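You operate a simulated robot arm through the tools that you are given. There is no shell and no other tool. Be economical: measure what you need, move in short steps, check, and stop when the job is done.

The job below is to be done with a simulated robot arm. You get a single attempt, and the scene is never put back.

## Task
Centre the pallet on conveyor one and push the stray pail back into its row.
Fine: stop up first; push while the guides are closed; open them after.
Where things are to end (x, y in the base frame): pail within 3 cm of [-4, -104].

Only the result counts: the job must be done as asked and must still hold three seconds after the hand-in. Knocking over, shifting, dropping, spilling or breaking anything else fails it.

## Robot
A 6-joint arm with a two-finger parallel gripper on a trunk, on a base that drives. Base frame: it is fixed to the floor where the robot stands at the start and does not move with it; the origin is under the middle of the robot, x ahead of it, y to its left, z up. Lengths are in cm, angles in degrees, forces in N, time in s.
With the tool pointing down near the work surface it reaches from about 32 to 70 cm from the robot's upright axis, wherever it stands. Its first joint turns from -166.0 to 166.0 degrees. Places, roughly: direction selector one [270, 160, 100]; pail [25, -150, 75]; red stop lever one [60, 0, 50]; red stop lever two [200, 400, 50]; wooden pallet [50, -100, 75]; yellow guide lever one [-20, -50, 50]; yellow guide lever two [160, 370, 50]. Payload 4.1 kg.
The tool frame sits at the grasp point between the pads (the TCP): z along the fingers, y along the line on which they close. The tips reach 2.3 cm beyond it. Largest opening 9.4 cm; finger width 3.8, thickness 1; the body of the gripper, 5.4 by 9.6 cm, starts 3.9 cm behind the TCP.
Orientation is told as [roll, pitch, yaw] about the base's x, y, z axes, in that order, counted from this pose: with the fingers straight down and closing along the base's y, the tool's x points along the base's -x, its y along +y and its z along -z.

## Interface
- The arm moves only by the tool nudge_tool. Its argument "moves" is a list of rows, each a list of 2 entries, a list of its own where there are three numbers: the shift along the tool's x, y, z in cm, then the turn, a rotation vector about the tool's x, y, z in degrees. In form: [[[tx, ty, tz], [wx, wy, wz]], ...]. A call has 1 to 10 rows; each row is the pose to reach, as a shift and turn from the pose commanded when the call began, along the tool's axes at that moment. "jaw" is the finger opening in cm, from 0 to 9.4, set as the call begins (left out, the last holds). Each row takes 0.2 s and may step no farther than 5 cm and 8.6 degrees from the row before; otherwise, or with a gripper value out of range, the whole call is refused. Where a pose cannot be reached the arm comes as near as it can. A force on the tool above 90 N (or 10 N above the force at the start of the call, whichever is more), or a blocked arm, ends the call early, and 0.2 s more pass. The fingers move at their own pace (about 4.5 cm/s each) and stop on an object; they squeeze with about 34 N. The grip force told is the motor's: it shows also when the fingers shut on nothing. Time passes only in rows, and 0.2 s behind the last, so rows that repeat a pose let the fingers close. It gives the time, the measured TCP pose, the force on the tool (base axes), the opening and the grip force at its end, in the units of the frame above (readings bear some noise), with the torque about the TCP (base axes, N m) and any sound that the robot's microphone picked up.
- Cameras (640 x 400 px; columns grow to the right, rows downward): "scene" is now at [-1.18, 10.32, 135.66]; the picture's right is [-0.79, -0.61, -0.00], its down [-0.45, 0.59, -0.67] and it looks along [0.41, -0.53, -0.74] (base axes); focal length 290 px, centre (320, 200). "wrist" rides on the gripper at [8.6, 1.6, -7.4] in the tool frame; the picture's right is [-0.18, 0.98, 0.00], its down [-0.58, -0.11, -0.81] and it looks along [-0.79, -0.15, 0.59] (tool axes); focal length 243 px, centre (320, 200). There is no depth. A picture from a camera that has moved, and an enlarged one, comes with that camera's place and axes in the base frame and with its lens.
- camera(camera): a new picture of that camera. It takes no simulated time.
- move_column(by): slides the trunk up (or, below 0, down) by that many cm; the arm and the scene camera ride with it, the base frame stays. It gives what a move gives, with no picture.
- steer(legs): drives the robot by 1 to 6 legs, each [ahead, turn to the left] in cm and degrees, along the robot's own axes; the way and the turn of a leg run together, so that a leg with both is an arc; at most 150 cm and 180 degrees a leg. The arm and the cameras ride along, it lands a little off, and it stops where it bumps. It gives what a move gives.
- head_to(pan, tilt): turns the head with the scene camera to pan (to the left, within 155 degrees either way) and tilt (down, from -29 to 69), counted from straight ahead of the robot. It gives what a move gives.
- close_up(camera, box): a new picture of the part [left, top, right, bottom] of that camera's present view, enlarged. It takes no simulated time.
- job_done(): hands the job in; it is judged then, once.

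Go step by step. Nothing tells you exact positions but the pictures and the camera data: compare them with the known pose of the tool, close in by small moves and look again before you grip or let go. The budget is 120 turns and 82 pictures, counting those below and the enlarged ones. Unless the task says otherwise, let go and move clear before handing in, and close with one line.

The tools are called after "Emit:" by a JSON object that holds its "name" and its "arguments". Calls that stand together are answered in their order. nudge_tool: Moves the arm, as the interface text tells. Its arguments: {"type":"object","properties":{"moves":{"type":"array","items":{"type":"array"}},"jaw":{"type":"number"}},"required":["moves"]} The other tools are called the same way: move_column (by) slides the trunk up or down; steer (legs) drives the base; head_to (pan, tilt) turns the head that bears the scene camera; camera (camera) takes a picture; close_up (camera, box) takes an enlarged picture of a part of a camera's view; job_done () hands the job in.

At the start:

```text
time: 0.0
position: [-0.81, -39.61, 103.57]
orientation: [0.0, 0.0, 0.0]
ft_force: [-0.4, -0.3, 0.0]
wrist_torque: [0.01, 0.0, -0.02]
gripper_width: 9.42
grip_force: 0.1
trunk travel left (down, up): [-32.5, 26.5]
robot x, y, heading: [0.08, 0.12, -0.2]
head pan, tilt: [-52.3, 47.9]
```

scene: 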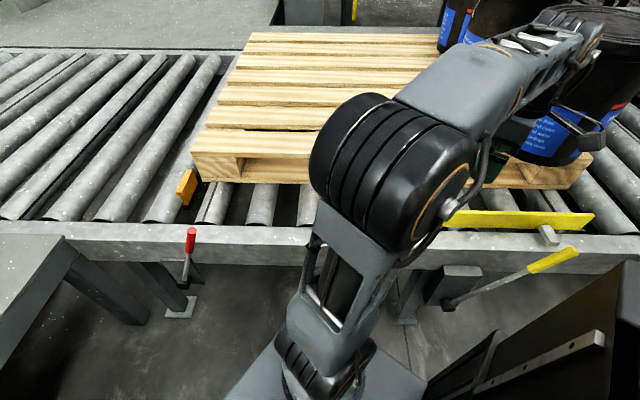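
wrist: 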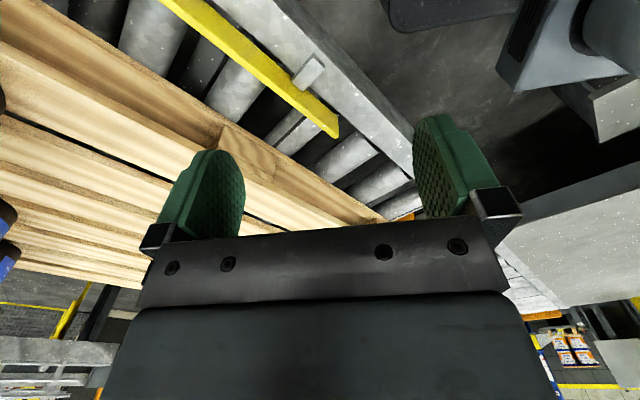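

I see a conveyor running diagonally, with a pallet and pails on it, a red lever near (70,-8) and a yellow lever near (-20,-55). I'll look around for more detail before moving.

Emit:
{"name": "head_to", "arguments": {"pan": -85, "tilt": 35}}

Emit:
{"name": "camera", "arguments": {"camera": "scene"}}

Emit:
{"name": "head_to", "arguments": {"pan": -20, "tilt": 45}}

Emit:
{"name": "camera", "arguments": {"camera": "scene"}}

```text
time: 1.0
position: [-0.91, -39.63, 103.48]
orientation: [-0.1, 0.0, -0.1]
ft_force: [-0.4, 0.3, 0.4]
wrist_torque: [-0.03, 0.01, 0.0]
gripper_width: 9.42
grip_force: 0.1
trunk travel left (down, up): [-32.5, 26.5]
robot x, y, heading: [0.04, 0.12, 0.1]
head pan, tilt: [-85.0, 35.0]
```

```text
79 pictures are left
camera scene: at [-5.23, 7.78, 137.54], right [-1.0, -0.09, 0.0], down [-0.05, 0.57, -0.82], along [0.07, -0.82, -0.57], focal length 290 px, centre (320, 200)
```

scene: 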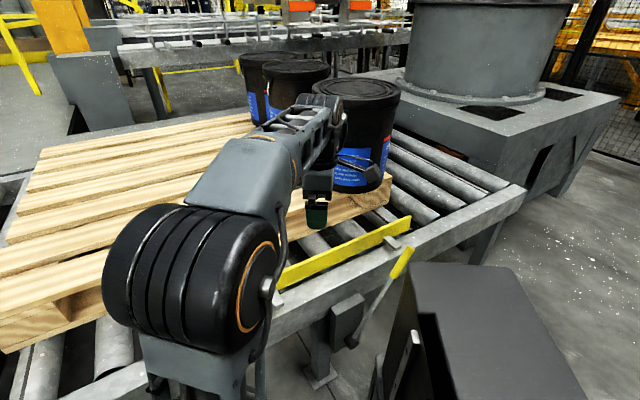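

```text
time: 2.3
position: [-0.83, -39.78, 103.46]
orientation: [0.0, 0.0, 0.0]
ft_force: [0.2, -0.4, -0.1]
wrist_torque: [0.02, 0.0, -0.01]
gripper_width: 9.39
grip_force: 0.1
trunk travel left (down, up): [-32.5, 26.5]
robot x, y, heading: [-0.25, -0.18, -0.5]
head pan, tilt: [-20.0, 45.0]
```

```text
78 pictures are left
camera scene: at [1.63, 13.77, 136.06], right [-0.34, -0.94, 0.0], down [-0.66, 0.24, -0.71], along [0.66, -0.24, -0.71], focal length 290 px, centre (320, 200)
```

scene: 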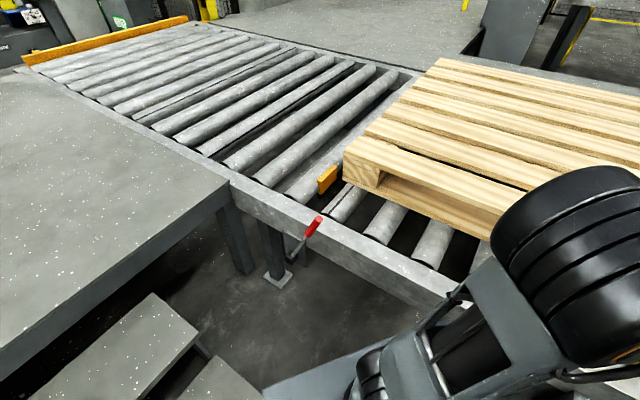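

There are three pails on the right-hand end of the pallet, and an orange stop block near its left end. I'll take close-ups of the levers.

Emit:
{"name": "close_up", "arguments": {"camera": "scene", "box": [220, 140, 420, 300]}}

Emit:
{"name": "head_to", "arguments": {"pan": -95, "tilt": 45}}

Emit:
{"name": "camera", "arguments": {"camera": "scene"}}

```text
2.50 times, centred on (320, 220) of scene
camera zoom: at [1.63, 13.77, 136.06], right [-0.34, -0.94, 0.0], down [-0.66, 0.24, -0.71], along [0.66, -0.24, -0.71], focal length 725 px, centre (320, 150)
```

zoom: 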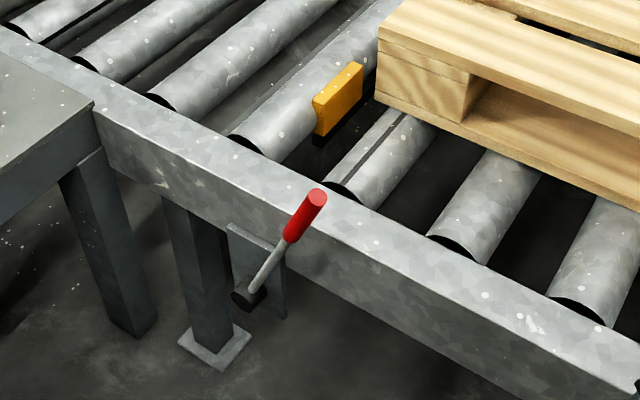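

```text
time: 3.8
position: [-0.94, -39.67, 103.6]
orientation: [-0.1, 0.0, 0.0]
ft_force: [-0.3, -0.2, 0.1]
wrist_torque: [0.0, 0.01, 0.0]
gripper_width: 9.4
grip_force: 0.1
trunk travel left (down, up): [-32.5, 26.5]
robot x, y, heading: [-0.1, 0.23, -0.1]
head pan, tilt: [-95.0, 45.0]
```

```text
76 pictures are left
camera scene: at [-6.71, 8.45, 136.06], right [-1.0, 0.09, 0.0], down [0.06, 0.7, -0.71], along [-0.06, -0.7, -0.71], focal length 290 px, centre (320, 200)
```

scene: 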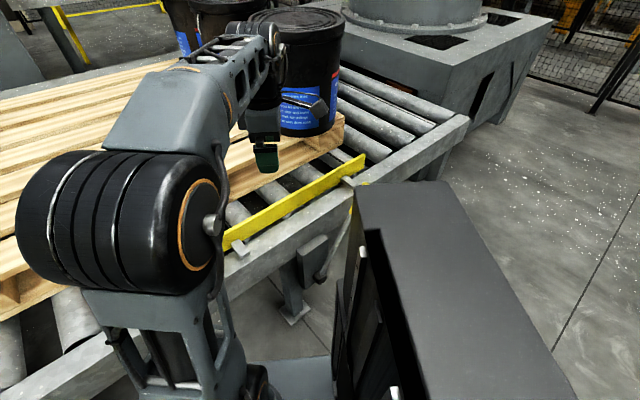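

The arm blocks my view of the pails. I'll swing it along an arc over the rail toward the red lever, turning the fingers to line up with the conveyor.

Emit:
{"name": "nudge_tool", "arguments": {"moves": [[[-4.5, 1.3, 0], [0, 0, 5.2]], [[-9.0, 2.5, 0], [0, 0, 10.5]], [[-13.5, 3.8, 0], [0, 0, 15.7]], [[-17.8, 5.6, 0], [0, 0, 21]], [[-21.8, 7.9, 0], [0, 0, 26.2]], [[-25.5, 10.7, 0], [0, 0, 31.5]], [[-28.8, 13.9, 0], [0, 0, 36.7]], [[-31.8, 17.5, 0], [0, 0, 42]], [[-34.2, 21.5, 0], [0, 0, 47.2]], [[-36.2, 25.7, 0], [0, 0, 52.3]]]}}

Emit:
{"name": "head_to", "arguments": {"pan": -80, "tilt": 35}}

Emit:
{"name": "camera", "arguments": {"camera": "scene"}}

Emit:
{"name": "camera", "arguments": {"camera": "wrist"}}

```text
time: 6.0
position: [35.17, -13.75, 103.72]
orientation: [0.0, 0.0, -52.3]
ft_force: [0.2, -0.5, -0.8]
wrist_torque: [0.0, -0.02, -0.03]
gripper_width: 9.41
grip_force: 0.0
trunk travel left (down, up): [-32.5, 26.5]
robot x, y, heading: [0.03, 0.13, -0.1]
head pan, tilt: [-95.0, 45.0]
```

```text
time: 6.8
position: [35.14, -13.86, 103.81]
orientation: [0.1, 0.0, -52.3]
ft_force: [0.1, -0.4, 0.1]
wrist_torque: [-0.01, -0.04, -0.02]
gripper_width: 9.43
grip_force: 0.0
trunk travel left (down, up): [-32.5, 26.5]
robot x, y, heading: [-0.13, 0.13, 0.2]
head pan, tilt: [-80.0, 35.0]
```

```text
75 pictures are left
camera scene: at [-4.48, 7.89, 137.54], right [-0.98, -0.17, 0.0], down [-0.1, 0.57, -0.82], along [0.14, -0.81, -0.57], focal length 290 px, centre (320, 200)
```

scene: 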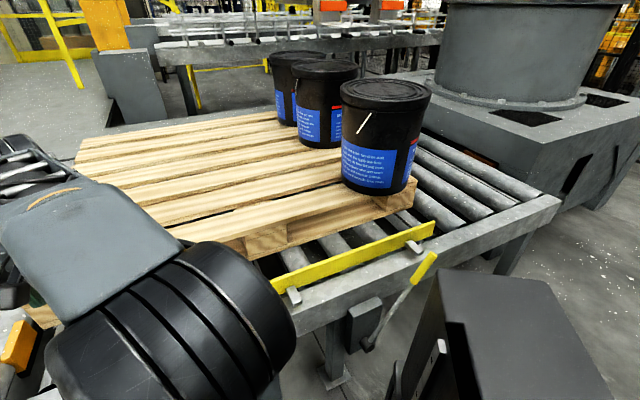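

```text
74 pictures are left
camera wrist: at [31.03, -6.01, 111.23], right [0.89, 0.46, 0.0], down [0.27, -0.53, 0.81], along [0.37, -0.72, -0.59], focal length 243 px, centre (320, 200)
```

wrist: 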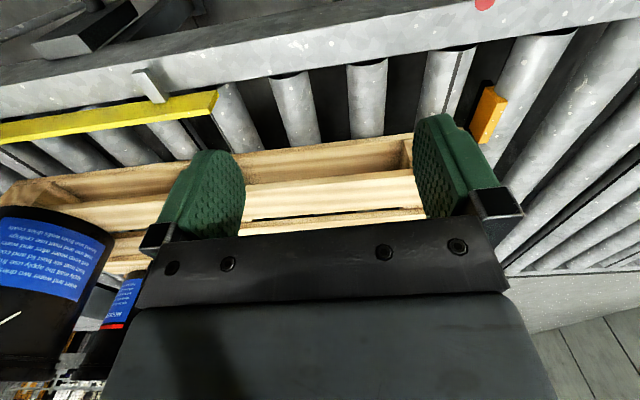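

The nearest pail is the stray: it sits at about (-9,-94), out of line with the other two. The rail runs at about 35°. I'll move above the red lever and look closely.

Emit:
{"name": "nudge_tool", "arguments": {"moves": [[[-1.2, 4.5, 1], [0, 0, 0.8]], [[-2.4, 9, 4], [0, 0, 1.5]], [[-3.6, 13, 7], [0, 0, 2.5]], [[-4.8, 16.5, 10], [0, 0, 2.5]], [[-5.1, 18.5, 13], [0, 0, 2.5]], [[-5.1, 18.5, 13], [0, 0, 2.5]]]}}

Emit:
{"name": "camera", "arguments": {"camera": "wrist"}}

Emit:
{"name": "head_to", "arguments": {"pan": -20, "tilt": 45}}

Emit:
{"name": "camera", "arguments": {"camera": "scene"}}

```text
refused: row 2 steps farther than a row can; nothing moved
```

```text
73 pictures are left
camera wrist: at [31.03, -6.01, 111.23], right [0.89, 0.46, 0.0], down [0.27, -0.53, 0.81], along [0.37, -0.72, -0.59], focal length 243 px, centre (320, 200)
```

wrist: 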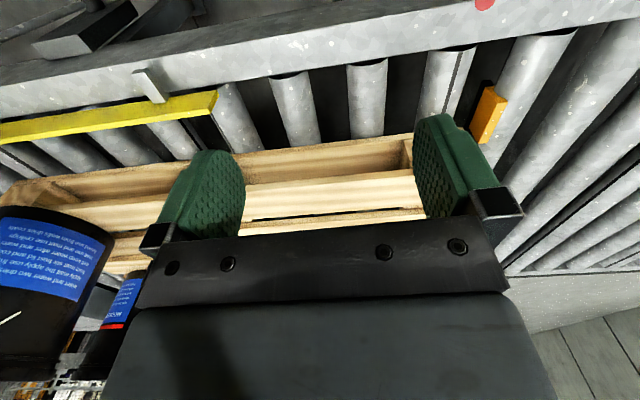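

```text
time: 8.1
position: [35.06, -13.98, 103.86]
orientation: [0.0, 0.1, -52.3]
ft_force: [-0.2, 0.4, -0.2]
wrist_torque: [0.03, 0.0, 0.04]
gripper_width: 9.41
grip_force: 0.1
trunk travel left (down, up): [-32.5, 26.5]
robot x, y, heading: [-0.18, 0.06, -0.4]
head pan, tilt: [-20.0, 45.0]
```

```text
72 pictures are left
camera scene: at [1.64, 13.78, 136.06], right [-0.34, -0.94, 0.0], down [-0.66, 0.24, -0.71], along [0.66, -0.24, -0.71], focal length 290 px, centre (320, 200)
```

scene: 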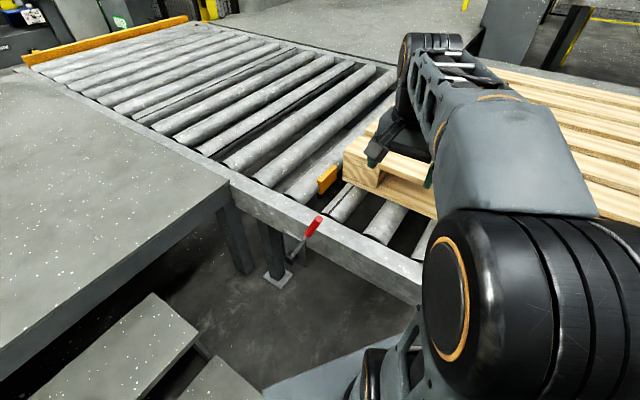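

One step was too long, so I'll redo the move in smaller ones.

Emit:
{"name": "nudge_tool", "arguments": {"moves": [[[-1, 3.5, 2], [0, 0, 0.8]], [[-2, 7, 4], [0, 0, 1.5]], [[-3, 10.5, 6], [0, 0, 2.5]], [[-4, 14, 8.5], [0, 0, 2.5]], [[-5, 16.5, 11], [0, 0, 2.5]], [[-5.1, 18.5, 13], [0, 0, 2.5]], [[-5.1, 18.5, 13], [0, 0, 2.5]]]}}

Emit:
{"name": "camera", "arguments": {"camera": "wrist"}}

Emit:
{"name": "camera", "arguments": {"camera": "scene"}}

```text
time: 9.7
position: [53.1, -6.57, 90.48]
orientation: [0.0, 0.0, -54.8]
ft_force: [0.2, -0.3, -0.3]
wrist_torque: [-0.05, -0.01, -0.02]
gripper_width: 9.42
grip_force: 0.0
trunk travel left (down, up): [-32.5, 26.5]
robot x, y, heading: [0.11, -0.06, 0.1]
head pan, tilt: [-20.0, 45.0]
```

```text
71 pictures are left
camera wrist: at [49.33, 1.49, 97.88], right [0.91, 0.42, 0.0], down [0.25, -0.54, 0.81], along [0.34, -0.73, -0.59], focal length 243 px, centre (320, 200)
```

wrist: 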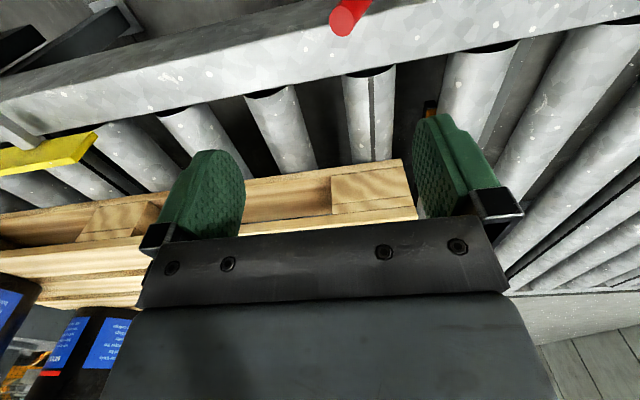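

```text
70 pictures are left
camera scene: at [1.66, 13.79, 136.06], right [-0.34, -0.94, 0.0], down [-0.66, 0.24, -0.71], along [0.66, -0.24, -0.71], focal length 290 px, centre (320, 200)
```

scene: 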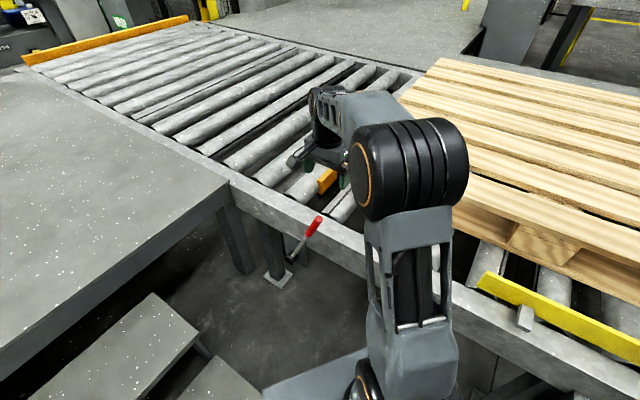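

The lever tip triangulates to about (54.3,-4.9,72), with the handle just outside the rail. I'll go straight above it and then lower partway.

Emit:
{"name": "nudge_tool", "arguments": {"moves": [[[1.2, 2.7, 0], [0, 0, 0]], [[1.2, 2.7, 4.5], [0, 0, 0]], [[1.2, 2.7, 9], [0, 0, 0]], [[1.2, 2.7, 12.5], [0, 0, 0]], [[1.2, 2.7, 12.5], [0, 0, 0]]]}}

Emit:
{"name": "camera", "arguments": {"camera": "wrist"}}

Emit:
{"name": "close_up", "arguments": {"camera": "scene", "box": [240, 120, 440, 260]}}

```text
time: 10.9
position: [54.41, -4.18, 77.88]
orientation: [0.0, 0.0, -54.9]
ft_force: [-0.4, 0.2, -0.7]
wrist_torque: [0.0, -0.04, 0.02]
gripper_width: 9.4
grip_force: 0.1
trunk travel left (down, up): [-32.5, 26.5]
robot x, y, heading: [-0.07, 0.05, 0.0]
head pan, tilt: [-20.0, 45.0]
```

```text
69 pictures are left
camera wrist: at [50.82, 3.84, 85.4], right [0.91, 0.42, 0.0], down [0.25, -0.54, 0.81], along [0.34, -0.73, -0.59], focal length 243 px, centre (320, 200)
```

wrist: 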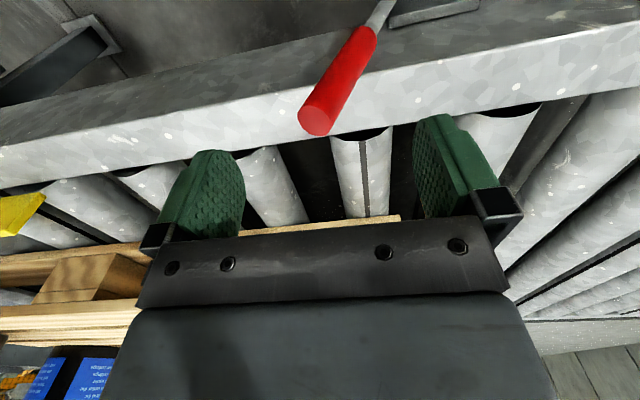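

```text
2.86 times, centred on (340, 190) of scene
camera zoom: at [1.66, 13.78, 136.06], right [-0.34, -0.94, 0.0], down [-0.66, 0.24, -0.71], along [0.66, -0.24, -0.71], focal length 829 px, centre (263, 229)
```

zoom: 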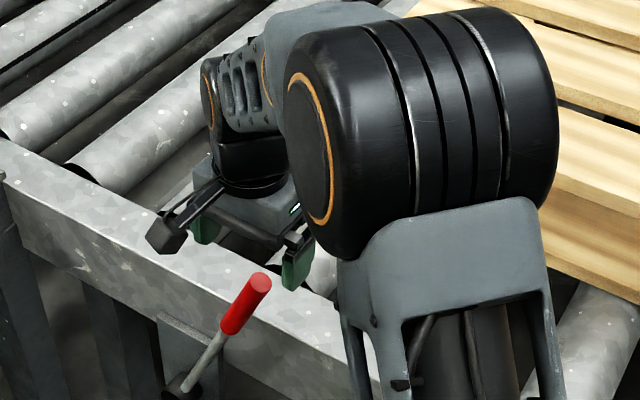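

The tip lies between the fingers and they're clear of the rail. I'll lower to straddle the handle.

Emit:
{"name": "nudge_tool", "arguments": {"moves": [[[0, 0.3, 3], [0, 0, 0]], [[0, 0.5, 5.5], [0, 0, 0]], [[0, 0.5, 7.8], [0, 0, 0]], [[0, 0.5, 7.8], [0, 0, 0]]]}}

Emit:
{"name": "camera", "arguments": {"camera": "wrist"}}

```text
time: 11.9
position: [54.99, -3.88, 70.08]
orientation: [0.0, 0.0, -54.8]
ft_force: [0.2, 0.5, 0.0]
wrist_torque: [0.0, 0.01, 0.0]
gripper_width: 9.41
grip_force: 0.0
trunk travel left (down, up): [-32.5, 26.5]
robot x, y, heading: [-0.28, 0.05, -0.1]
head pan, tilt: [-20.0, 45.0]
```

```text
67 pictures are left
camera wrist: at [51.27, 4.09, 77.54], right [0.91, 0.42, 0.0], down [0.25, -0.54, 0.81], along [0.34, -0.73, -0.59], focal length 243 px, centre (320, 200)
```

wrist: 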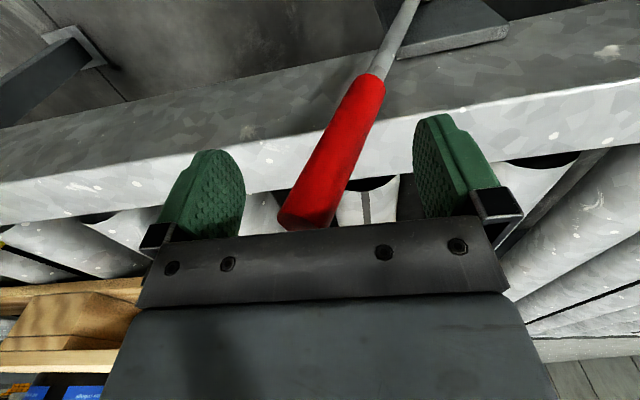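

The handle is between the fingers. I'll push toward +d (left along the rail) and watch the force.

Emit:
{"name": "nudge_tool", "arguments": {"moves": [[[0, 2.5, 0], [0, 0, 0]], [[0, 5, -0.5], [0, 0, 0]], [[0, 7.5, -1.2], [0, 0, 0]], [[0, 10, -1.8], [0, 0, 0]], [[0, 12, -2], [0, 0, 0]]]}}

Emit:
{"name": "camera", "arguments": {"camera": "wrist"}}

Emit:
{"name": "camera", "arguments": {"camera": "scene"}}

```text
time: 13.1
position: [64.82, 3.1, 72.03]
orientation: [0.1, 0.1, -54.8]
ft_force: [0.2, -0.3, 0.0]
wrist_torque: [-0.01, 0.05, 0.0]
gripper_width: 9.39
grip_force: 0.0
trunk travel left (down, up): [-32.5, 26.5]
robot x, y, heading: [0.3, 0.1, -0.0]
head pan, tilt: [-20.0, 45.0]
```

```text
66 pictures are left
camera wrist: at [61.02, 11.19, 79.52], right [0.91, 0.42, 0.0], down [0.25, -0.54, 0.81], along [0.34, -0.73, -0.59], focal length 243 px, centre (320, 200)
```

wrist: 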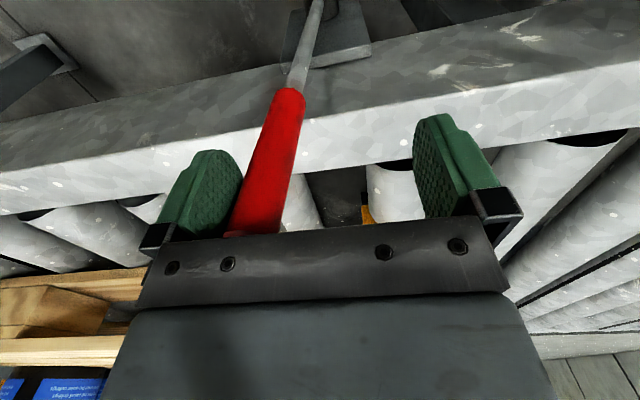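

```text
65 pictures are left
camera scene: at [1.64, 13.78, 136.06], right [-0.34, -0.94, 0.0], down [-0.66, 0.24, -0.71], along [0.66, -0.24, -0.71], focal length 290 px, centre (320, 200)
```

scene: 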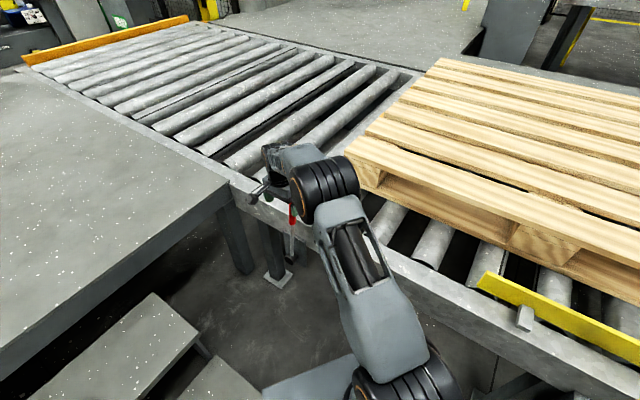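

The lever is moving and is now near vertical. I'll push further, within reach.

Emit:
{"name": "nudge_tool", "arguments": {"moves": [[[0, 2, 0.1], [0, 0, 0]], [[0, 4, 0.4], [0, 0, 0]], [[0, 6, 0.8], [0, 0, 0]]]}}

Emit:
{"name": "camera", "arguments": {"camera": "wrist"}}

```text
time: 13.9
position: [69.47, 6.67, 71.81]
orientation: [0.4, -0.3, -54.8]
ft_force: [3.6, -3.8, 24.8]
wrist_torque: [-0.91, 0.98, 0.19]
gripper_width: 9.39
grip_force: 0.1
trunk travel left (down, up): [-32.5, 26.5]
robot x, y, heading: [-0.02, -0.3, -0.0]
head pan, tilt: [-20.0, 45.0]
```

```text
64 pictures are left
camera wrist: at [65.79, 14.63, 79.22], right [0.91, 0.42, 0.01], down [0.24, -0.54, 0.81], along [0.34, -0.73, -0.59], focal length 243 px, centre (320, 200)
```

wrist: 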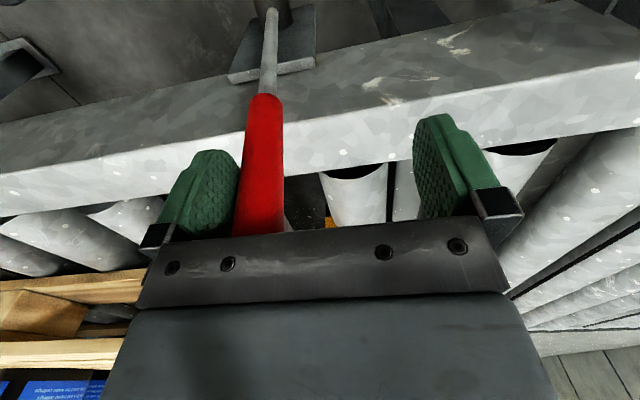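

The lever is past vertical, but I'm at the edge of my reach. I'll lift off and check the base clearance before driving along the rail.

Emit:
{"name": "nudge_tool", "arguments": {"moves": [[[0, -1, -2], [0, 0, 0]], [[0, -1, -6.5], [0, 0, 0]], [[0, -1, -11], [0, 0, 0]], [[2, -4, -14], [0, 0, 0]], [[4.5, -6, -17], [0, 0, 0]], [[7, -8, -20], [0, 0, 0]], [[9, -10, -23], [0, 0, 0]]]}}

Emit:
{"name": "camera", "arguments": {"camera": "scene"}}

Emit:
{"name": "head_to", "arguments": {"pan": -80, "tilt": 69}}

Emit:
{"name": "camera", "arguments": {"camera": "scene"}}

Emit:
{"name": "head_to", "arguments": {"pan": -130, "tilt": 50}}

Emit:
{"name": "camera", "arguments": {"camera": "scene"}}

```text
time: 15.5
position: [56.32, 8.16, 94.28]
orientation: [-0.2, 0.0, -54.7]
ft_force: [0.4, -0.4, 0.4]
wrist_torque: [0.02, 0.01, 0.0]
gripper_width: 9.4
grip_force: 0.1
trunk travel left (down, up): [-32.5, 26.5]
robot x, y, heading: [-0.1, 0.06, 0.3]
head pan, tilt: [-20.0, 45.0]
```

```text
63 pictures are left
camera scene: at [1.66, 13.79, 136.05], right [-0.34, -0.94, 0.0], down [-0.66, 0.24, -0.71], along [0.66, -0.24, -0.71], focal length 290 px, centre (320, 200)
```

scene: 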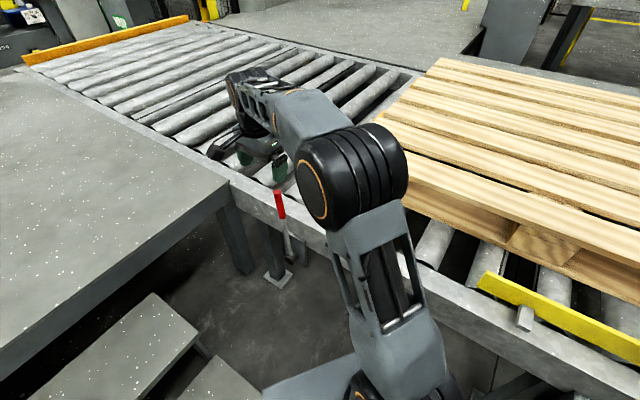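

```text
time: 16.8
position: [56.48, 8.07, 94.22]
orientation: [0.0, -0.2, -54.8]
ft_force: [0.1, -0.2, 0.2]
wrist_torque: [-0.02, 0.02, -0.03]
gripper_width: 9.39
grip_force: 0.1
trunk travel left (down, up): [-32.5, 26.5]
robot x, y, heading: [-0.21, -0.12, -0.3]
head pan, tilt: [-80.0, 68.8]
```

```text
62 pictures are left
camera scene: at [-5.02, 11.06, 133.17], right [-0.98, -0.17, 0.0], down [-0.16, 0.92, -0.36], along [0.06, -0.36, -0.93], focal length 290 px, centre (320, 200)
```

scene: 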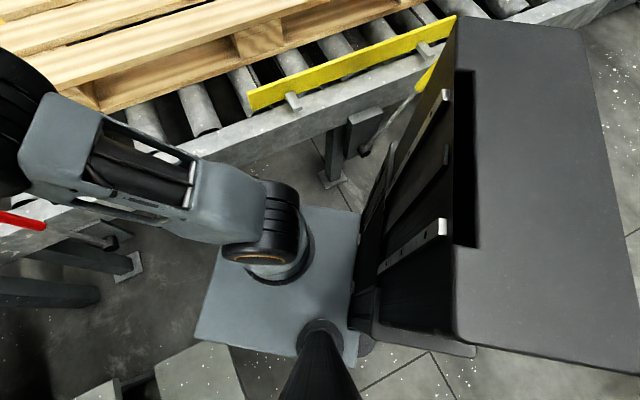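

```text
time: 18.0
position: [56.47, 8.11, 94.28]
orientation: [0.1, 0.0, -54.8]
ft_force: [0.6, 0.9, 0.0]
wrist_torque: [0.03, 0.0, -0.01]
gripper_width: 9.4
grip_force: 0.0
trunk travel left (down, up): [-32.5, 26.5]
robot x, y, heading: [0.13, -0.26, -0.0]
head pan, tilt: [-130.0, 50.0]
```

```text
61 pictures are left
camera scene: at [-10.94, 10.67, 135.36], right [-0.77, 0.64, 0.0], down [0.49, 0.59, -0.64], along [-0.41, -0.49, -0.77], focal length 290 px, centre (320, 200)
```

scene: 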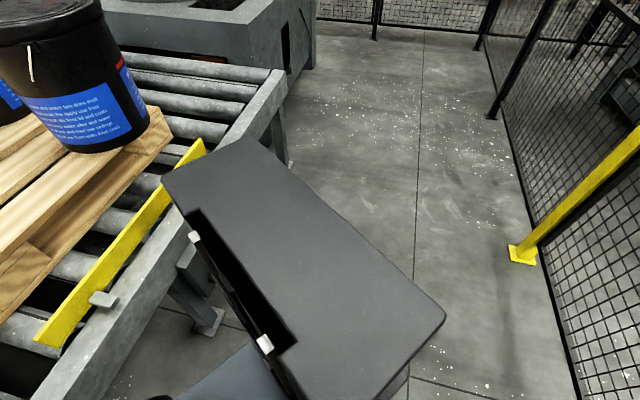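

The black box is the robot's own column. The base is small enough to turn, so I'll turn parallel to the rail and drive about 20 cm along it.

Emit:
{"name": "steer", "arguments": {"legs": [[0, 35.2], [20, 0]]}}

Emit:
{"name": "head_to", "arguments": {"pan": -60, "tilt": 50}}

Emit:
{"name": "camera", "arguments": {"camera": "scene"}}

Emit:
{"name": "camera", "arguments": {"camera": "wrist"}}

```text
time: 20.9
position: [50.02, 45.38, 94.13]
orientation: [-0.2, 0.1, -18.9]
ft_force: [1.4, 0.4, -0.2]
wrist_torque: [-0.06, 0.02, 0.01]
gripper_width: 9.41
grip_force: 0.0
trunk travel left (down, up): [-32.5, 26.5]
robot x, y, heading: [8.66, 5.49, 36.0]
head pan, tilt: [-130.0, 50.0]
stopped in leg 2: the robot was blocked; the commanded pose is now the measured one
```

```text
time: 22.3
position: [49.95, 45.33, 94.26]
orientation: [-0.3, 0.1, -18.8]
ft_force: [-0.4, -0.1, -0.2]
wrist_torque: [0.01, 0.01, 0.0]
gripper_width: 9.41
grip_force: 0.1
trunk travel left (down, up): [-32.5, 26.5]
robot x, y, heading: [9.01, 5.43, 35.9]
head pan, tilt: [-60.0, 50.0]
```

```text
60 pictures are left
camera scene: at [1.43, 12.31, 135.37], right [-0.41, -0.91, 0.0], down [-0.7, 0.31, -0.64], along [0.59, -0.26, -0.77], focal length 290 px, centre (320, 200)
```

scene: 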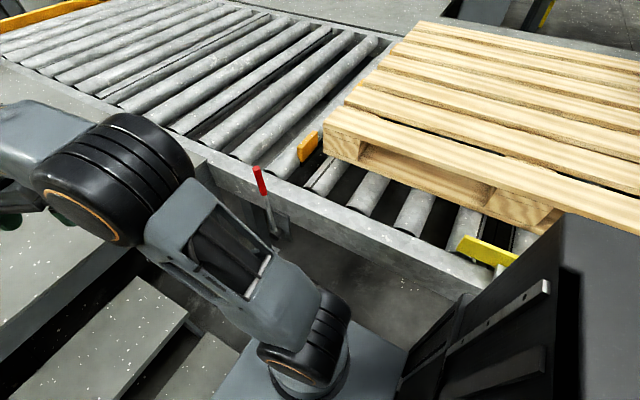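

```text
59 pictures are left
camera wrist: at [42.24, 49.78, 101.59], right [0.49, 0.87, 0.0], down [0.52, -0.29, 0.81], along [0.7, -0.4, -0.59], focal length 243 px, centre (320, 200)
```

wrist: 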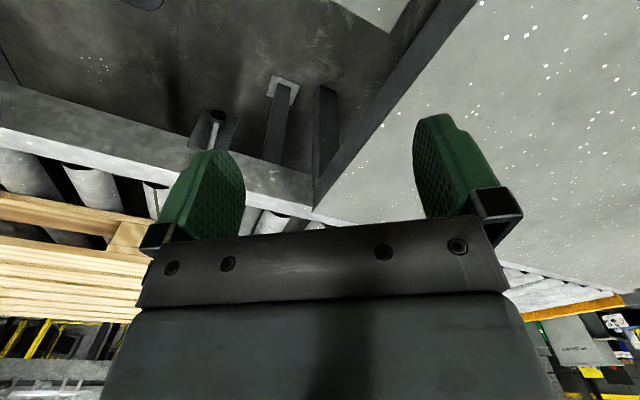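

The base was stopped after 10 cm, probably by the steps. That's still enough if I push with closed fingers, so I'll swing back to the -d side of the red lever.

Emit:
{"name": "nudge_tool", "arguments": {"moves": [[[-2.6, -3.7, 0], [0, 0, 3.6]], [[-5.2, -7.5, 0], [0, 0, 7.2]], [[-7.9, -11.3, 0], [0, 0, 10.8]], [[-10.5, -15, 0], [0, 0, 14.4]], [[-13.1, -18.8, 0], [0, 0, 18]], [[-15.7, -22.5, 0], [0, 0, 21.6]], [[-18.3, -26.3, 0], [0, 0, 25.2]], [[-21, -30, 0], [0, 0, 28.8]], [[-23.6, -33.8, 0], [0, 0, 32.4]], [[-26.2, -37.5, 0], [0, 0, 36]]], "jaw": 0}}

Emit:
{"name": "nudge_tool", "arguments": {"moves": [[[0, 0, 4.5], [0, 0, 0]], [[0, 0, 9], [0, 0, 0]], [[0, 0, 13.5], [0, 0, 0]], [[0, 0, 13.5], [0, 0, 0]]]}}

Emit:
{"name": "camera", "arguments": {"camera": "wrist"}}

Emit:
{"name": "camera", "arguments": {"camera": "scene"}}

```text
time: 24.5
position: [62.44, 1.27, 94.24]
orientation: [-0.3, 0.0, -55.0]
ft_force: [0.6, 0.9, -0.3]
wrist_torque: [-0.01, 0.04, -0.02]
gripper_width: 0.01
grip_force: 33.6
trunk travel left (down, up): [-32.5, 26.5]
robot x, y, heading: [8.99, 5.55, 36.0]
head pan, tilt: [-60.0, 50.0]
```

```text
time: 25.5
position: [62.47, 1.35, 80.65]
orientation: [-0.1, 0.0, -55.0]
ft_force: [0.3, -0.4, -0.7]
wrist_torque: [0.0, 0.0, 0.03]
gripper_width: 0.0
grip_force: 34.3
trunk travel left (down, up): [-32.5, 26.5]
robot x, y, heading: [8.91, 5.54, 35.7]
head pan, tilt: [-60.0, 50.0]
```

```text
58 pictures are left
camera wrist: at [58.81, 9.37, 88.15], right [0.91, 0.41, 0.0], down [0.25, -0.54, 0.81], along [0.33, -0.73, -0.59], focal length 243 px, centre (320, 200)
```

wrist: 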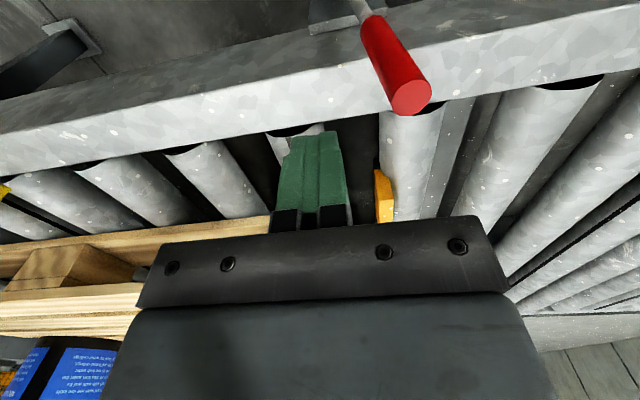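

```text
57 pictures are left
camera scene: at [1.46, 12.3, 135.37], right [-0.41, -0.91, 0.0], down [-0.7, 0.31, -0.64], along [0.59, -0.26, -0.77], focal length 290 px, centre (320, 200)
```

scene: 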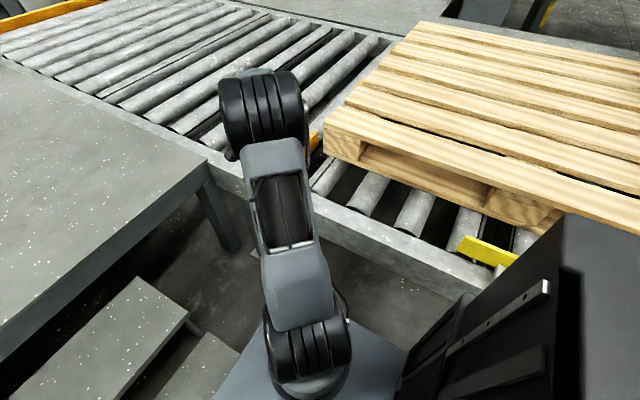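

The lever leans slightly toward +d now. I'll lower beside it and push on to the end of its travel.

Emit:
{"name": "nudge_tool", "arguments": {"moves": [[[0, 0, 4.5], [0, 0, 0]], [[0, 0, 9.5], [0, 0, 0]], [[0, 2.5, 9.5], [0, 0, 0]], [[0, 5, 9.6], [0, 0, 0]], [[0, 7, 9.7], [0, 0, 0]], [[0, 9, 9.9], [0, 0, 0]], [[0, 10.5, 10.2], [0, 0, 0]]]}}

Emit:
{"name": "camera", "arguments": {"camera": "wrist"}}

```text
time: 27.1
position: [71.1, 7.37, 70.43]
orientation: [-0.1, 0.0, -54.9]
ft_force: [0.1, -0.6, 0.6]
wrist_torque: [0.0, 0.01, -0.03]
gripper_width: 0.0
grip_force: 33.6
trunk travel left (down, up): [-32.5, 26.5]
robot x, y, heading: [8.99, 6.04, 36.0]
head pan, tilt: [-60.0, 50.0]
```

```text
56 pictures are left
camera wrist: at [67.42, 15.45, 77.83], right [0.91, 0.41, 0.0], down [0.25, -0.54, 0.81], along [0.33, -0.73, -0.59], focal length 243 px, centre (320, 200)
```

wrist: 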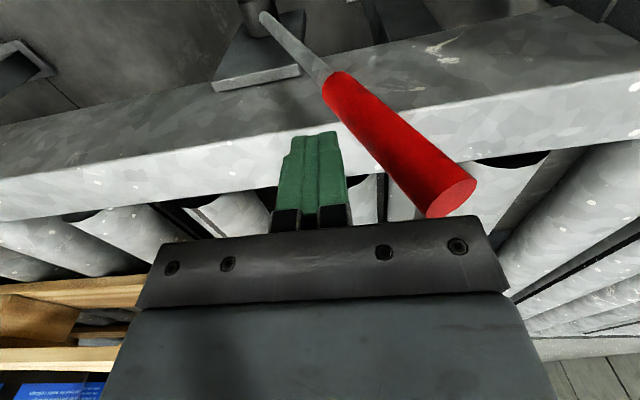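

The lever leans well over now, apparently ahead of the finger. I'll push a bit more to check that it's at the end.

Emit:
{"name": "nudge_tool", "arguments": {"moves": [[[0, 1.5, 0.4], [0, 0, 0]], [[0, 3, 0.8], [0, 0, 0]], [[0, 4.2, 1.2], [0, 0, 0]]]}}

Emit:
{"name": "camera", "arguments": {"camera": "wrist"}}

Emit:
{"name": "camera", "arguments": {"camera": "scene"}}

```text
time: 27.8
position: [72.49, 8.09, 70.01]
orientation: [-1.9, 0.7, -55.4]
ft_force: [-41.4, -6.2, 38.8]
wrist_torque: [-0.06, 0.61, 0.03]
gripper_width: 0.0
grip_force: 34.1
trunk travel left (down, up): [-32.5, 26.5]
robot x, y, heading: [9.24, 5.67, 35.7]
head pan, tilt: [-60.0, 50.0]
stopped in row 3: the force on the tool passed its limit at 106 N (the readings are from after the stop); the commanded pose is now the measured one
```

```text
55 pictures are left
camera wrist: at [69.05, 16.39, 77.48], right [0.91, 0.41, -0.03], down [0.27, -0.53, 0.8], along [0.31, -0.74, -0.6], focal length 243 px, centre (320, 200)
```

wrist: 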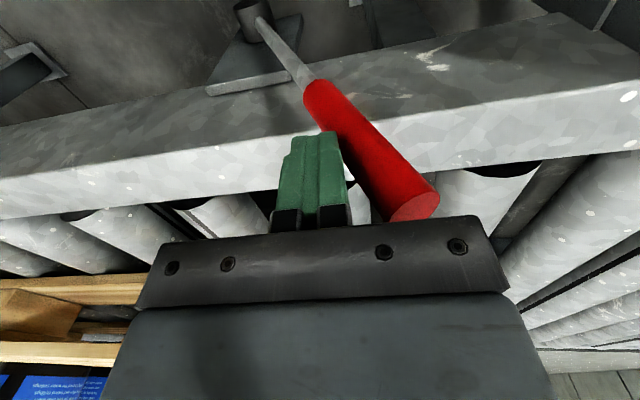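

```text
54 pictures are left
camera scene: at [0.61, 12.2, 135.39], right [-0.41, -0.91, 0.0], down [-0.69, 0.32, -0.65], along [0.59, -0.26, -0.76], focal length 290 px, centre (320, 200)
```

scene: 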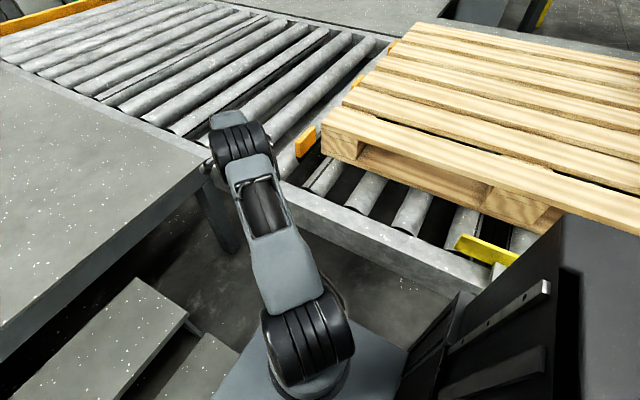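

The lever is at its end stop, and orange blocks now show in a line across the conveyor, so the stop is up. I'll back off, lift, and drive back along the rail toward the guide lever and pail.

Emit:
{"name": "nudge_tool", "arguments": {"moves": [[[0, -1.5, 0], [-0.8, 0.6, 0]], [[0, -2.5, -4], [-1.7, 1.1, 0]], [[0, -2.5, -8.5], [-1.7, 1.1, 0]], [[0, -2.5, -13], [-1.7, 1.1, 0]], [[0, -2.5, -17.5], [-1.7, 1.1, 0]], [[0, -2.5, -22], [-1.7, 1.1, 0]], [[0, -5, -25], [-1.7, 1.1, 0]]]}}

Emit:
{"name": "steer", "arguments": {"legs": [[-62, 0]]}}

Emit:
{"name": "head_to", "arguments": {"pan": -90, "tilt": 45}}

Emit:
{"name": "camera", "arguments": {"camera": "scene"}}

Emit:
{"name": "head_to", "arguments": {"pan": -40, "tilt": 40}}

Emit:
{"name": "camera", "arguments": {"camera": "scene"}}

```text
time: 29.4
position: [69.63, 5.7, 94.66]
orientation: [-0.2, 2.0, -55.3]
ft_force: [0.6, 0.4, -0.4]
wrist_torque: [0.0, 0.05, 0.02]
gripper_width: 0.01
grip_force: 33.6
trunk travel left (down, up): [-32.5, 26.5]
robot x, y, heading: [8.59, 5.12, 35.8]
head pan, tilt: [-60.0, 50.0]
```

```text
time: 32.8
position: [19.63, -29.99, 94.51]
orientation: [-0.2, 1.7, -55.0]
ft_force: [0.3, 0.2, -0.3]
wrist_torque: [0.02, 0.01, -0.03]
gripper_width: 0.0
grip_force: 33.9
trunk travel left (down, up): [-32.5, 26.5]
robot x, y, heading: [-41.33, -30.51, 36.0]
head pan, tilt: [-60.0, 50.0]
```

```text
time: 33.8
position: [19.61, -30.06, 94.62]
orientation: [-0.2, 1.9, -55.0]
ft_force: [-0.5, 0.5, 1.1]
wrist_torque: [0.01, -0.04, -0.01]
gripper_width: 0.0
grip_force: 34.0
trunk travel left (down, up): [-32.5, 26.5]
robot x, y, heading: [-41.02, -30.89, 35.9]
head pan, tilt: [-90.0, 45.0]
```

```text
53 pictures are left
camera scene: at [-50.87, -27.35, 136.06], right [-0.81, -0.59, 0.0], down [-0.42, 0.57, -0.71], along [0.42, -0.57, -0.71], focal length 290 px, centre (320, 200)
```

scene: 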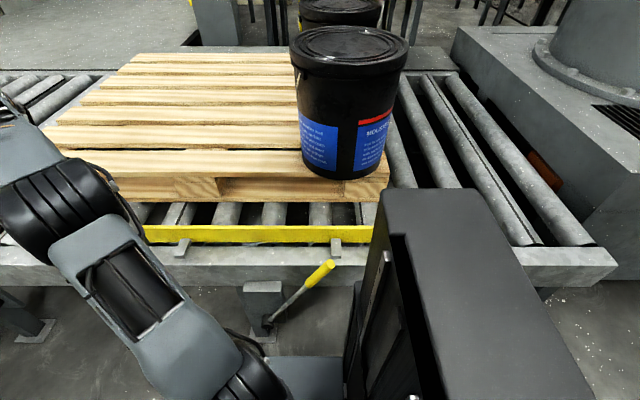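

```text
time: 35.0
position: [19.79, -30.15, 94.64]
orientation: [-0.1, 1.8, -55.0]
ft_force: [-0.4, 0.6, -0.1]
wrist_torque: [0.03, -0.02, 0.03]
gripper_width: 0.0
grip_force: 34.6
trunk travel left (down, up): [-32.5, 26.5]
robot x, y, heading: [-41.07, -30.45, 35.8]
head pan, tilt: [-40.0, 40.0]
```

```text
52 pictures are left
camera scene: at [-47.18, -21.37, 136.78], right [-0.07, -1.0, 0.0], down [-0.64, 0.04, -0.77], along [0.76, -0.05, -0.64], focal length 290 px, centre (320, 200)
```

scene: 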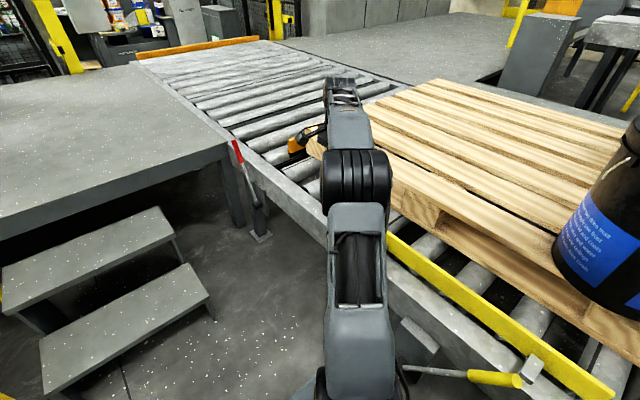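

Now I have a square view. The guide lever tip is at about d=-60 along the rail and leans right, with its pivot at about d=-40. I'll slide the closed fingers along the rail to the right side of the lever tip.

Emit:
{"name": "nudge_tool", "arguments": {"moves": [[[0, -4.8, 0], [-1.4, -1, 0]], [[0, -9.6, 0], [-1.4, -1, 0]], [[0, -14.4, 0], [-1.4, -1, 0]], [[0, -19.2, 0], [-1.4, -1, 0]], [[0, -24, 0], [-1.4, -1, 0]], [[0, -28.8, 0], [-1.4, -1, 0]], [[0, -33.6, 0], [-1.4, -1, 0]], [[0, -38.4, 0], [-1.4, -1, 0]]]}}

Emit:
{"name": "nudge_tool", "arguments": {"moves": [[[0, -4.8, 0], [0, 0, 0]], [[0, -9.6, 0], [0, 0, 0]], [[0, -14.4, 0], [0, 0, 0]], [[0, -19.2, 0], [0, 0, 0]], [[0, -23, 2], [0, 0, 0]], [[0, -25, 5], [0, 0, 0]], [[0, -26, 9], [0, 0, 0]], [[0, -26, 9], [0, 0, 0]]]}}

Emit:
{"name": "camera", "arguments": {"camera": "wrist"}}

Emit:
{"name": "head_to", "arguments": {"pan": -80, "tilt": 50}}

Emit:
{"name": "camera", "arguments": {"camera": "scene"}}

```text
time: 36.8
position: [-11.74, -51.95, 94.67]
orientation: [1.3, 0.9, -55.0]
ft_force: [-0.1, 0.5, -0.1]
wrist_torque: [-0.01, 0.02, -0.01]
gripper_width: 0.04
grip_force: 34.0
trunk travel left (down, up): [-32.5, 26.5]
robot x, y, heading: [-40.64, -30.7, 35.7]
head pan, tilt: [-40.0, 40.0]
```

```text
time: 38.6
position: [-32.97, -66.88, 85.09]
orientation: [1.1, 0.8, -55.0]
ft_force: [-0.8, 0.4, -0.3]
wrist_torque: [-0.02, -0.02, 0.0]
gripper_width: 0.01
grip_force: 34.3
trunk travel left (down, up): [-32.5, 26.5]
robot x, y, heading: [-41.11, -30.48, 35.8]
head pan, tilt: [-40.0, 40.0]
```

```text
51 pictures are left
camera wrist: at [-36.72, -58.97, 92.73], right [0.91, 0.41, 0.02], down [0.24, -0.56, 0.8], along [0.34, -0.72, -0.61], focal length 243 px, centre (320, 200)
```

wrist: 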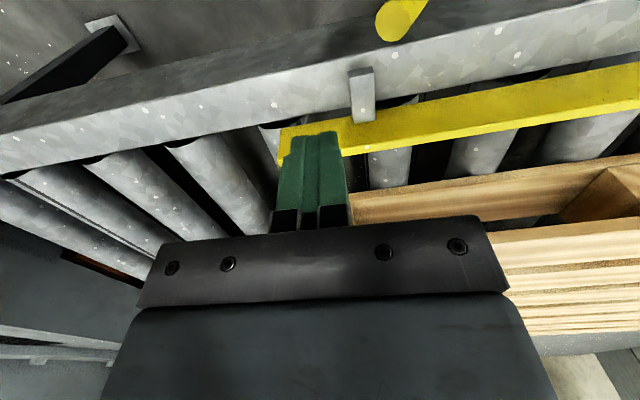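

```text
time: 39.6
position: [-33.03, -66.87, 85.12]
orientation: [1.2, 0.9, -54.9]
ft_force: [0.5, 0.3, -0.2]
wrist_torque: [-0.02, -0.03, 0.01]
gripper_width: 0.01
grip_force: 33.6
trunk travel left (down, up): [-32.5, 26.5]
robot x, y, heading: [-41.23, -30.92, 36.0]
head pan, tilt: [-80.0, 50.0]
```

```text
50 pictures are left
camera scene: at [-50.12, -26.12, 135.37], right [-0.69, -0.72, 0.0], down [-0.55, 0.53, -0.64], along [0.46, -0.45, -0.77], focal length 290 px, centre (320, 200)
```

scene: 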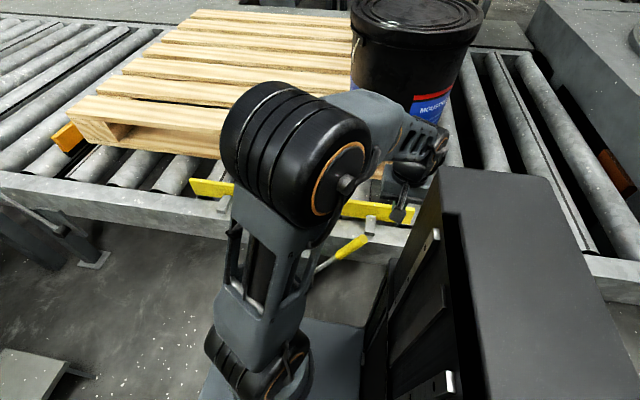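

The tip is at about (-27.8,-63,68.5). I'll lower just to its right and then push toward +d along the arc.

Emit:
{"name": "nudge_tool", "arguments": {"moves": [[[0.7, 0, 4], [0, -1.3, 0]], [[0.7, 0, 8], [0, -1.3, 0]], [[0.7, 0, 12], [0, -1.3, 0]], [[0.7, 0, 16], [0, -1.3, 0]], [[0.7, 0, 17.5], [0, -1.3, 0]], [[0.7, 0, 17.5], [0, -1.3, 0]]]}}

Emit:
{"name": "camera", "arguments": {"camera": "wrist"}}

```text
time: 41.0
position: [-33.23, -65.9, 67.91]
orientation: [1.2, -0.6, -55.1]
ft_force: [-5.3, -3.8, 12.4]
wrist_torque: [0.48, -0.64, 0.04]
gripper_width: 0.0
grip_force: 34.0
trunk travel left (down, up): [-32.5, 26.5]
robot x, y, heading: [-41.01, -30.41, 35.8]
head pan, tilt: [-80.0, 50.0]
```

```text
49 pictures are left
camera wrist: at [-37.19, -57.85, 75.21], right [0.91, 0.41, 0.02], down [0.22, -0.54, 0.81], along [0.35, -0.73, -0.59], focal length 243 px, centre (320, 200)
```

wrist: 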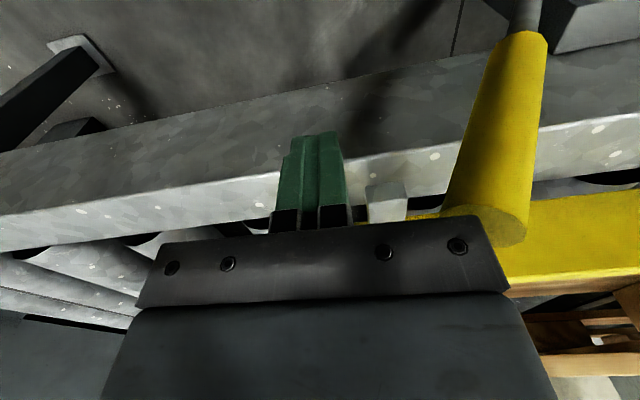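

The gripper body was lightly touching the handle end. I'll rise a little and then push, climbing with the tip's arc.

Emit:
{"name": "nudge_tool", "arguments": {"moves": [[[0, 0, -2.6], [0, 0, 0]], [[0, 2, -2.6], [0, 0, 0]], [[0, 4, -2.8], [0, 0, 0]], [[0, 6, -3.8], [0, 0, 0]], [[0, 8, -4.8], [0, 0, 0]], [[0, 10, -5.6], [0, 0, 0]], [[0, 12, -6.3], [0, 0, 0]]]}}

Emit:
{"name": "camera", "arguments": {"camera": "wrist"}}

```text
time: 42.6
position: [-23.52, -58.92, 74.16]
orientation: [1.3, -0.4, -55.2]
ft_force: [-0.1, -0.7, 0.3]
wrist_torque: [0.03, 0.03, 0.03]
gripper_width: 0.0
grip_force: 34.1
trunk travel left (down, up): [-32.5, 26.5]
robot x, y, heading: [-41.0, -30.68, 35.8]
head pan, tilt: [-80.0, 50.0]
```

```text
48 pictures are left
camera wrist: at [-27.41, -50.89, 81.65], right [0.91, 0.41, 0.02], down [0.23, -0.55, 0.81], along [0.35, -0.73, -0.59], focal length 243 px, centre (320, 200)
```

wrist: 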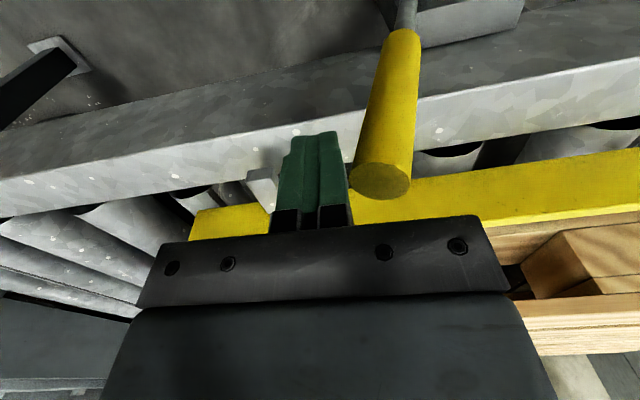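

The guide bar is closing. I'll keep pushing.

Emit:
{"name": "nudge_tool", "arguments": {"moves": [[[0, 2.5, -0.6], [0, 0, 0]], [[0, 5, -1.2], [0, 0, 0]], [[0, 7.5, -1.5], [0, 0, 0]], [[0, 10, -1.7], [0, 0, 0]], [[0, 12.5, -1.7], [0, 0, 0]], [[0, 14.5, -1.5], [0, 0, 0]], [[0, 16.5, -1.2], [0, 0, 0]]]}}

Emit:
{"name": "camera", "arguments": {"camera": "wrist"}}

Emit:
{"name": "camera", "arguments": {"camera": "scene"}}

```text
time: 44.2
position: [-10.41, -49.67, 75.98]
orientation: [1.4, -0.5, -55.2]
ft_force: [-23.8, -12.6, 18.2]
wrist_torque: [0.14, -0.15, 0.12]
gripper_width: 0.02
grip_force: 34.1
trunk travel left (down, up): [-32.5, 26.5]
robot x, y, heading: [-40.65, -30.74, 36.0]
head pan, tilt: [-80.0, 50.0]
```

```text
47 pictures are left
camera wrist: at [-14.24, -41.65, 83.39], right [0.91, 0.41, 0.02], down [0.22, -0.54, 0.81], along [0.35, -0.73, -0.59], focal length 243 px, centre (320, 200)
```

wrist: 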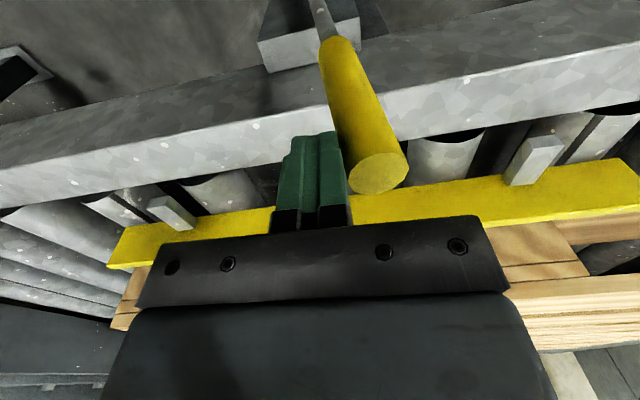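

```text
46 pictures are left
camera scene: at [-50.44, -26.2, 135.36], right [-0.69, -0.72, 0.0], down [-0.55, 0.53, -0.64], along [0.46, -0.45, -0.77], focal length 290 px, centre (320, 200)
```

scene: 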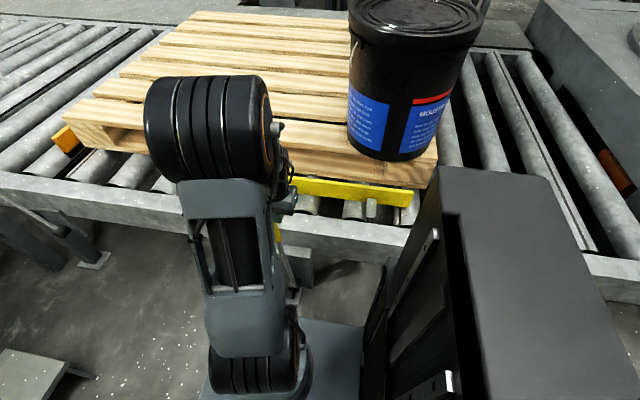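

The guide has met the pallet, and resistance is about 27 N. I'll keep on toward the lever's end.

Emit:
{"name": "nudge_tool", "arguments": {"moves": [[[0, 2, 0.3], [0, 0, 0]], [[0, 4, 0.7], [0, 0, 0]], [[0, 6, 1.3], [0, 0, 0]], [[0, 8, 2.1], [0, 0, 0]], [[0, 10, 3], [0, 0, 0]], [[0, 11.5, 3.8], [0, 0, 0]]]}}

Emit:
{"name": "camera", "arguments": {"camera": "wrist"}}

Emit:
{"name": "camera", "arguments": {"camera": "scene"}}

```text
time: 45.6
position: [-0.71, -42.85, 72.46]
orientation: [1.4, -0.7, -55.1]
ft_force: [-14.4, -9.1, 40.0]
wrist_torque: [0.18, 0.14, 0.07]
gripper_width: 0.0
grip_force: 33.9
trunk travel left (down, up): [-32.5, 26.5]
robot x, y, heading: [-41.18, -30.68, 36.0]
head pan, tilt: [-80.0, 50.0]
```

```text
45 pictures are left
camera wrist: at [-4.71, -34.82, 79.68], right [0.91, 0.41, 0.03], down [0.22, -0.54, 0.81], along [0.35, -0.73, -0.59], focal length 243 px, centre (320, 200)
```

wrist: 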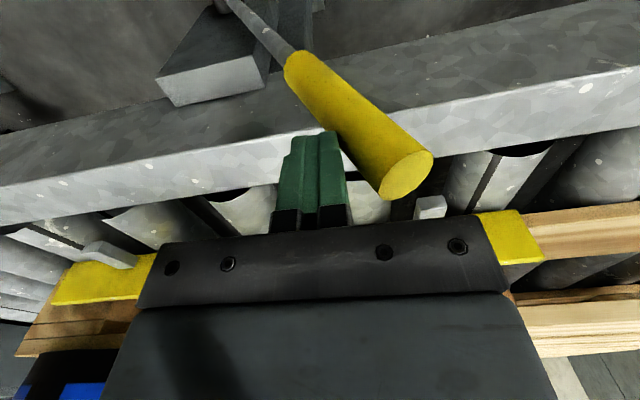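

```text
44 pictures are left
camera scene: at [-50.47, -26.12, 135.35], right [-0.69, -0.72, 0.0], down [-0.55, 0.53, -0.64], along [0.46, -0.45, -0.76], focal length 290 px, centre (320, 200)
```

scene: 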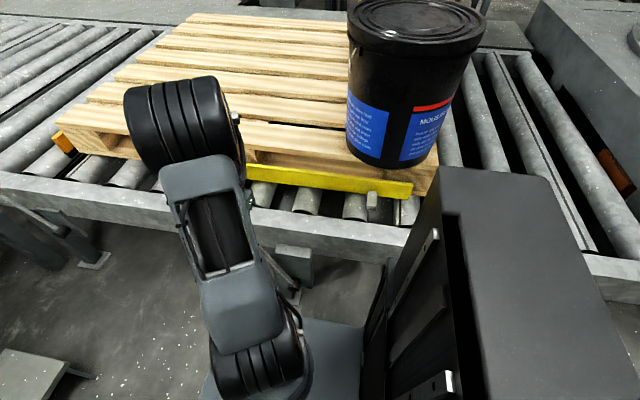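

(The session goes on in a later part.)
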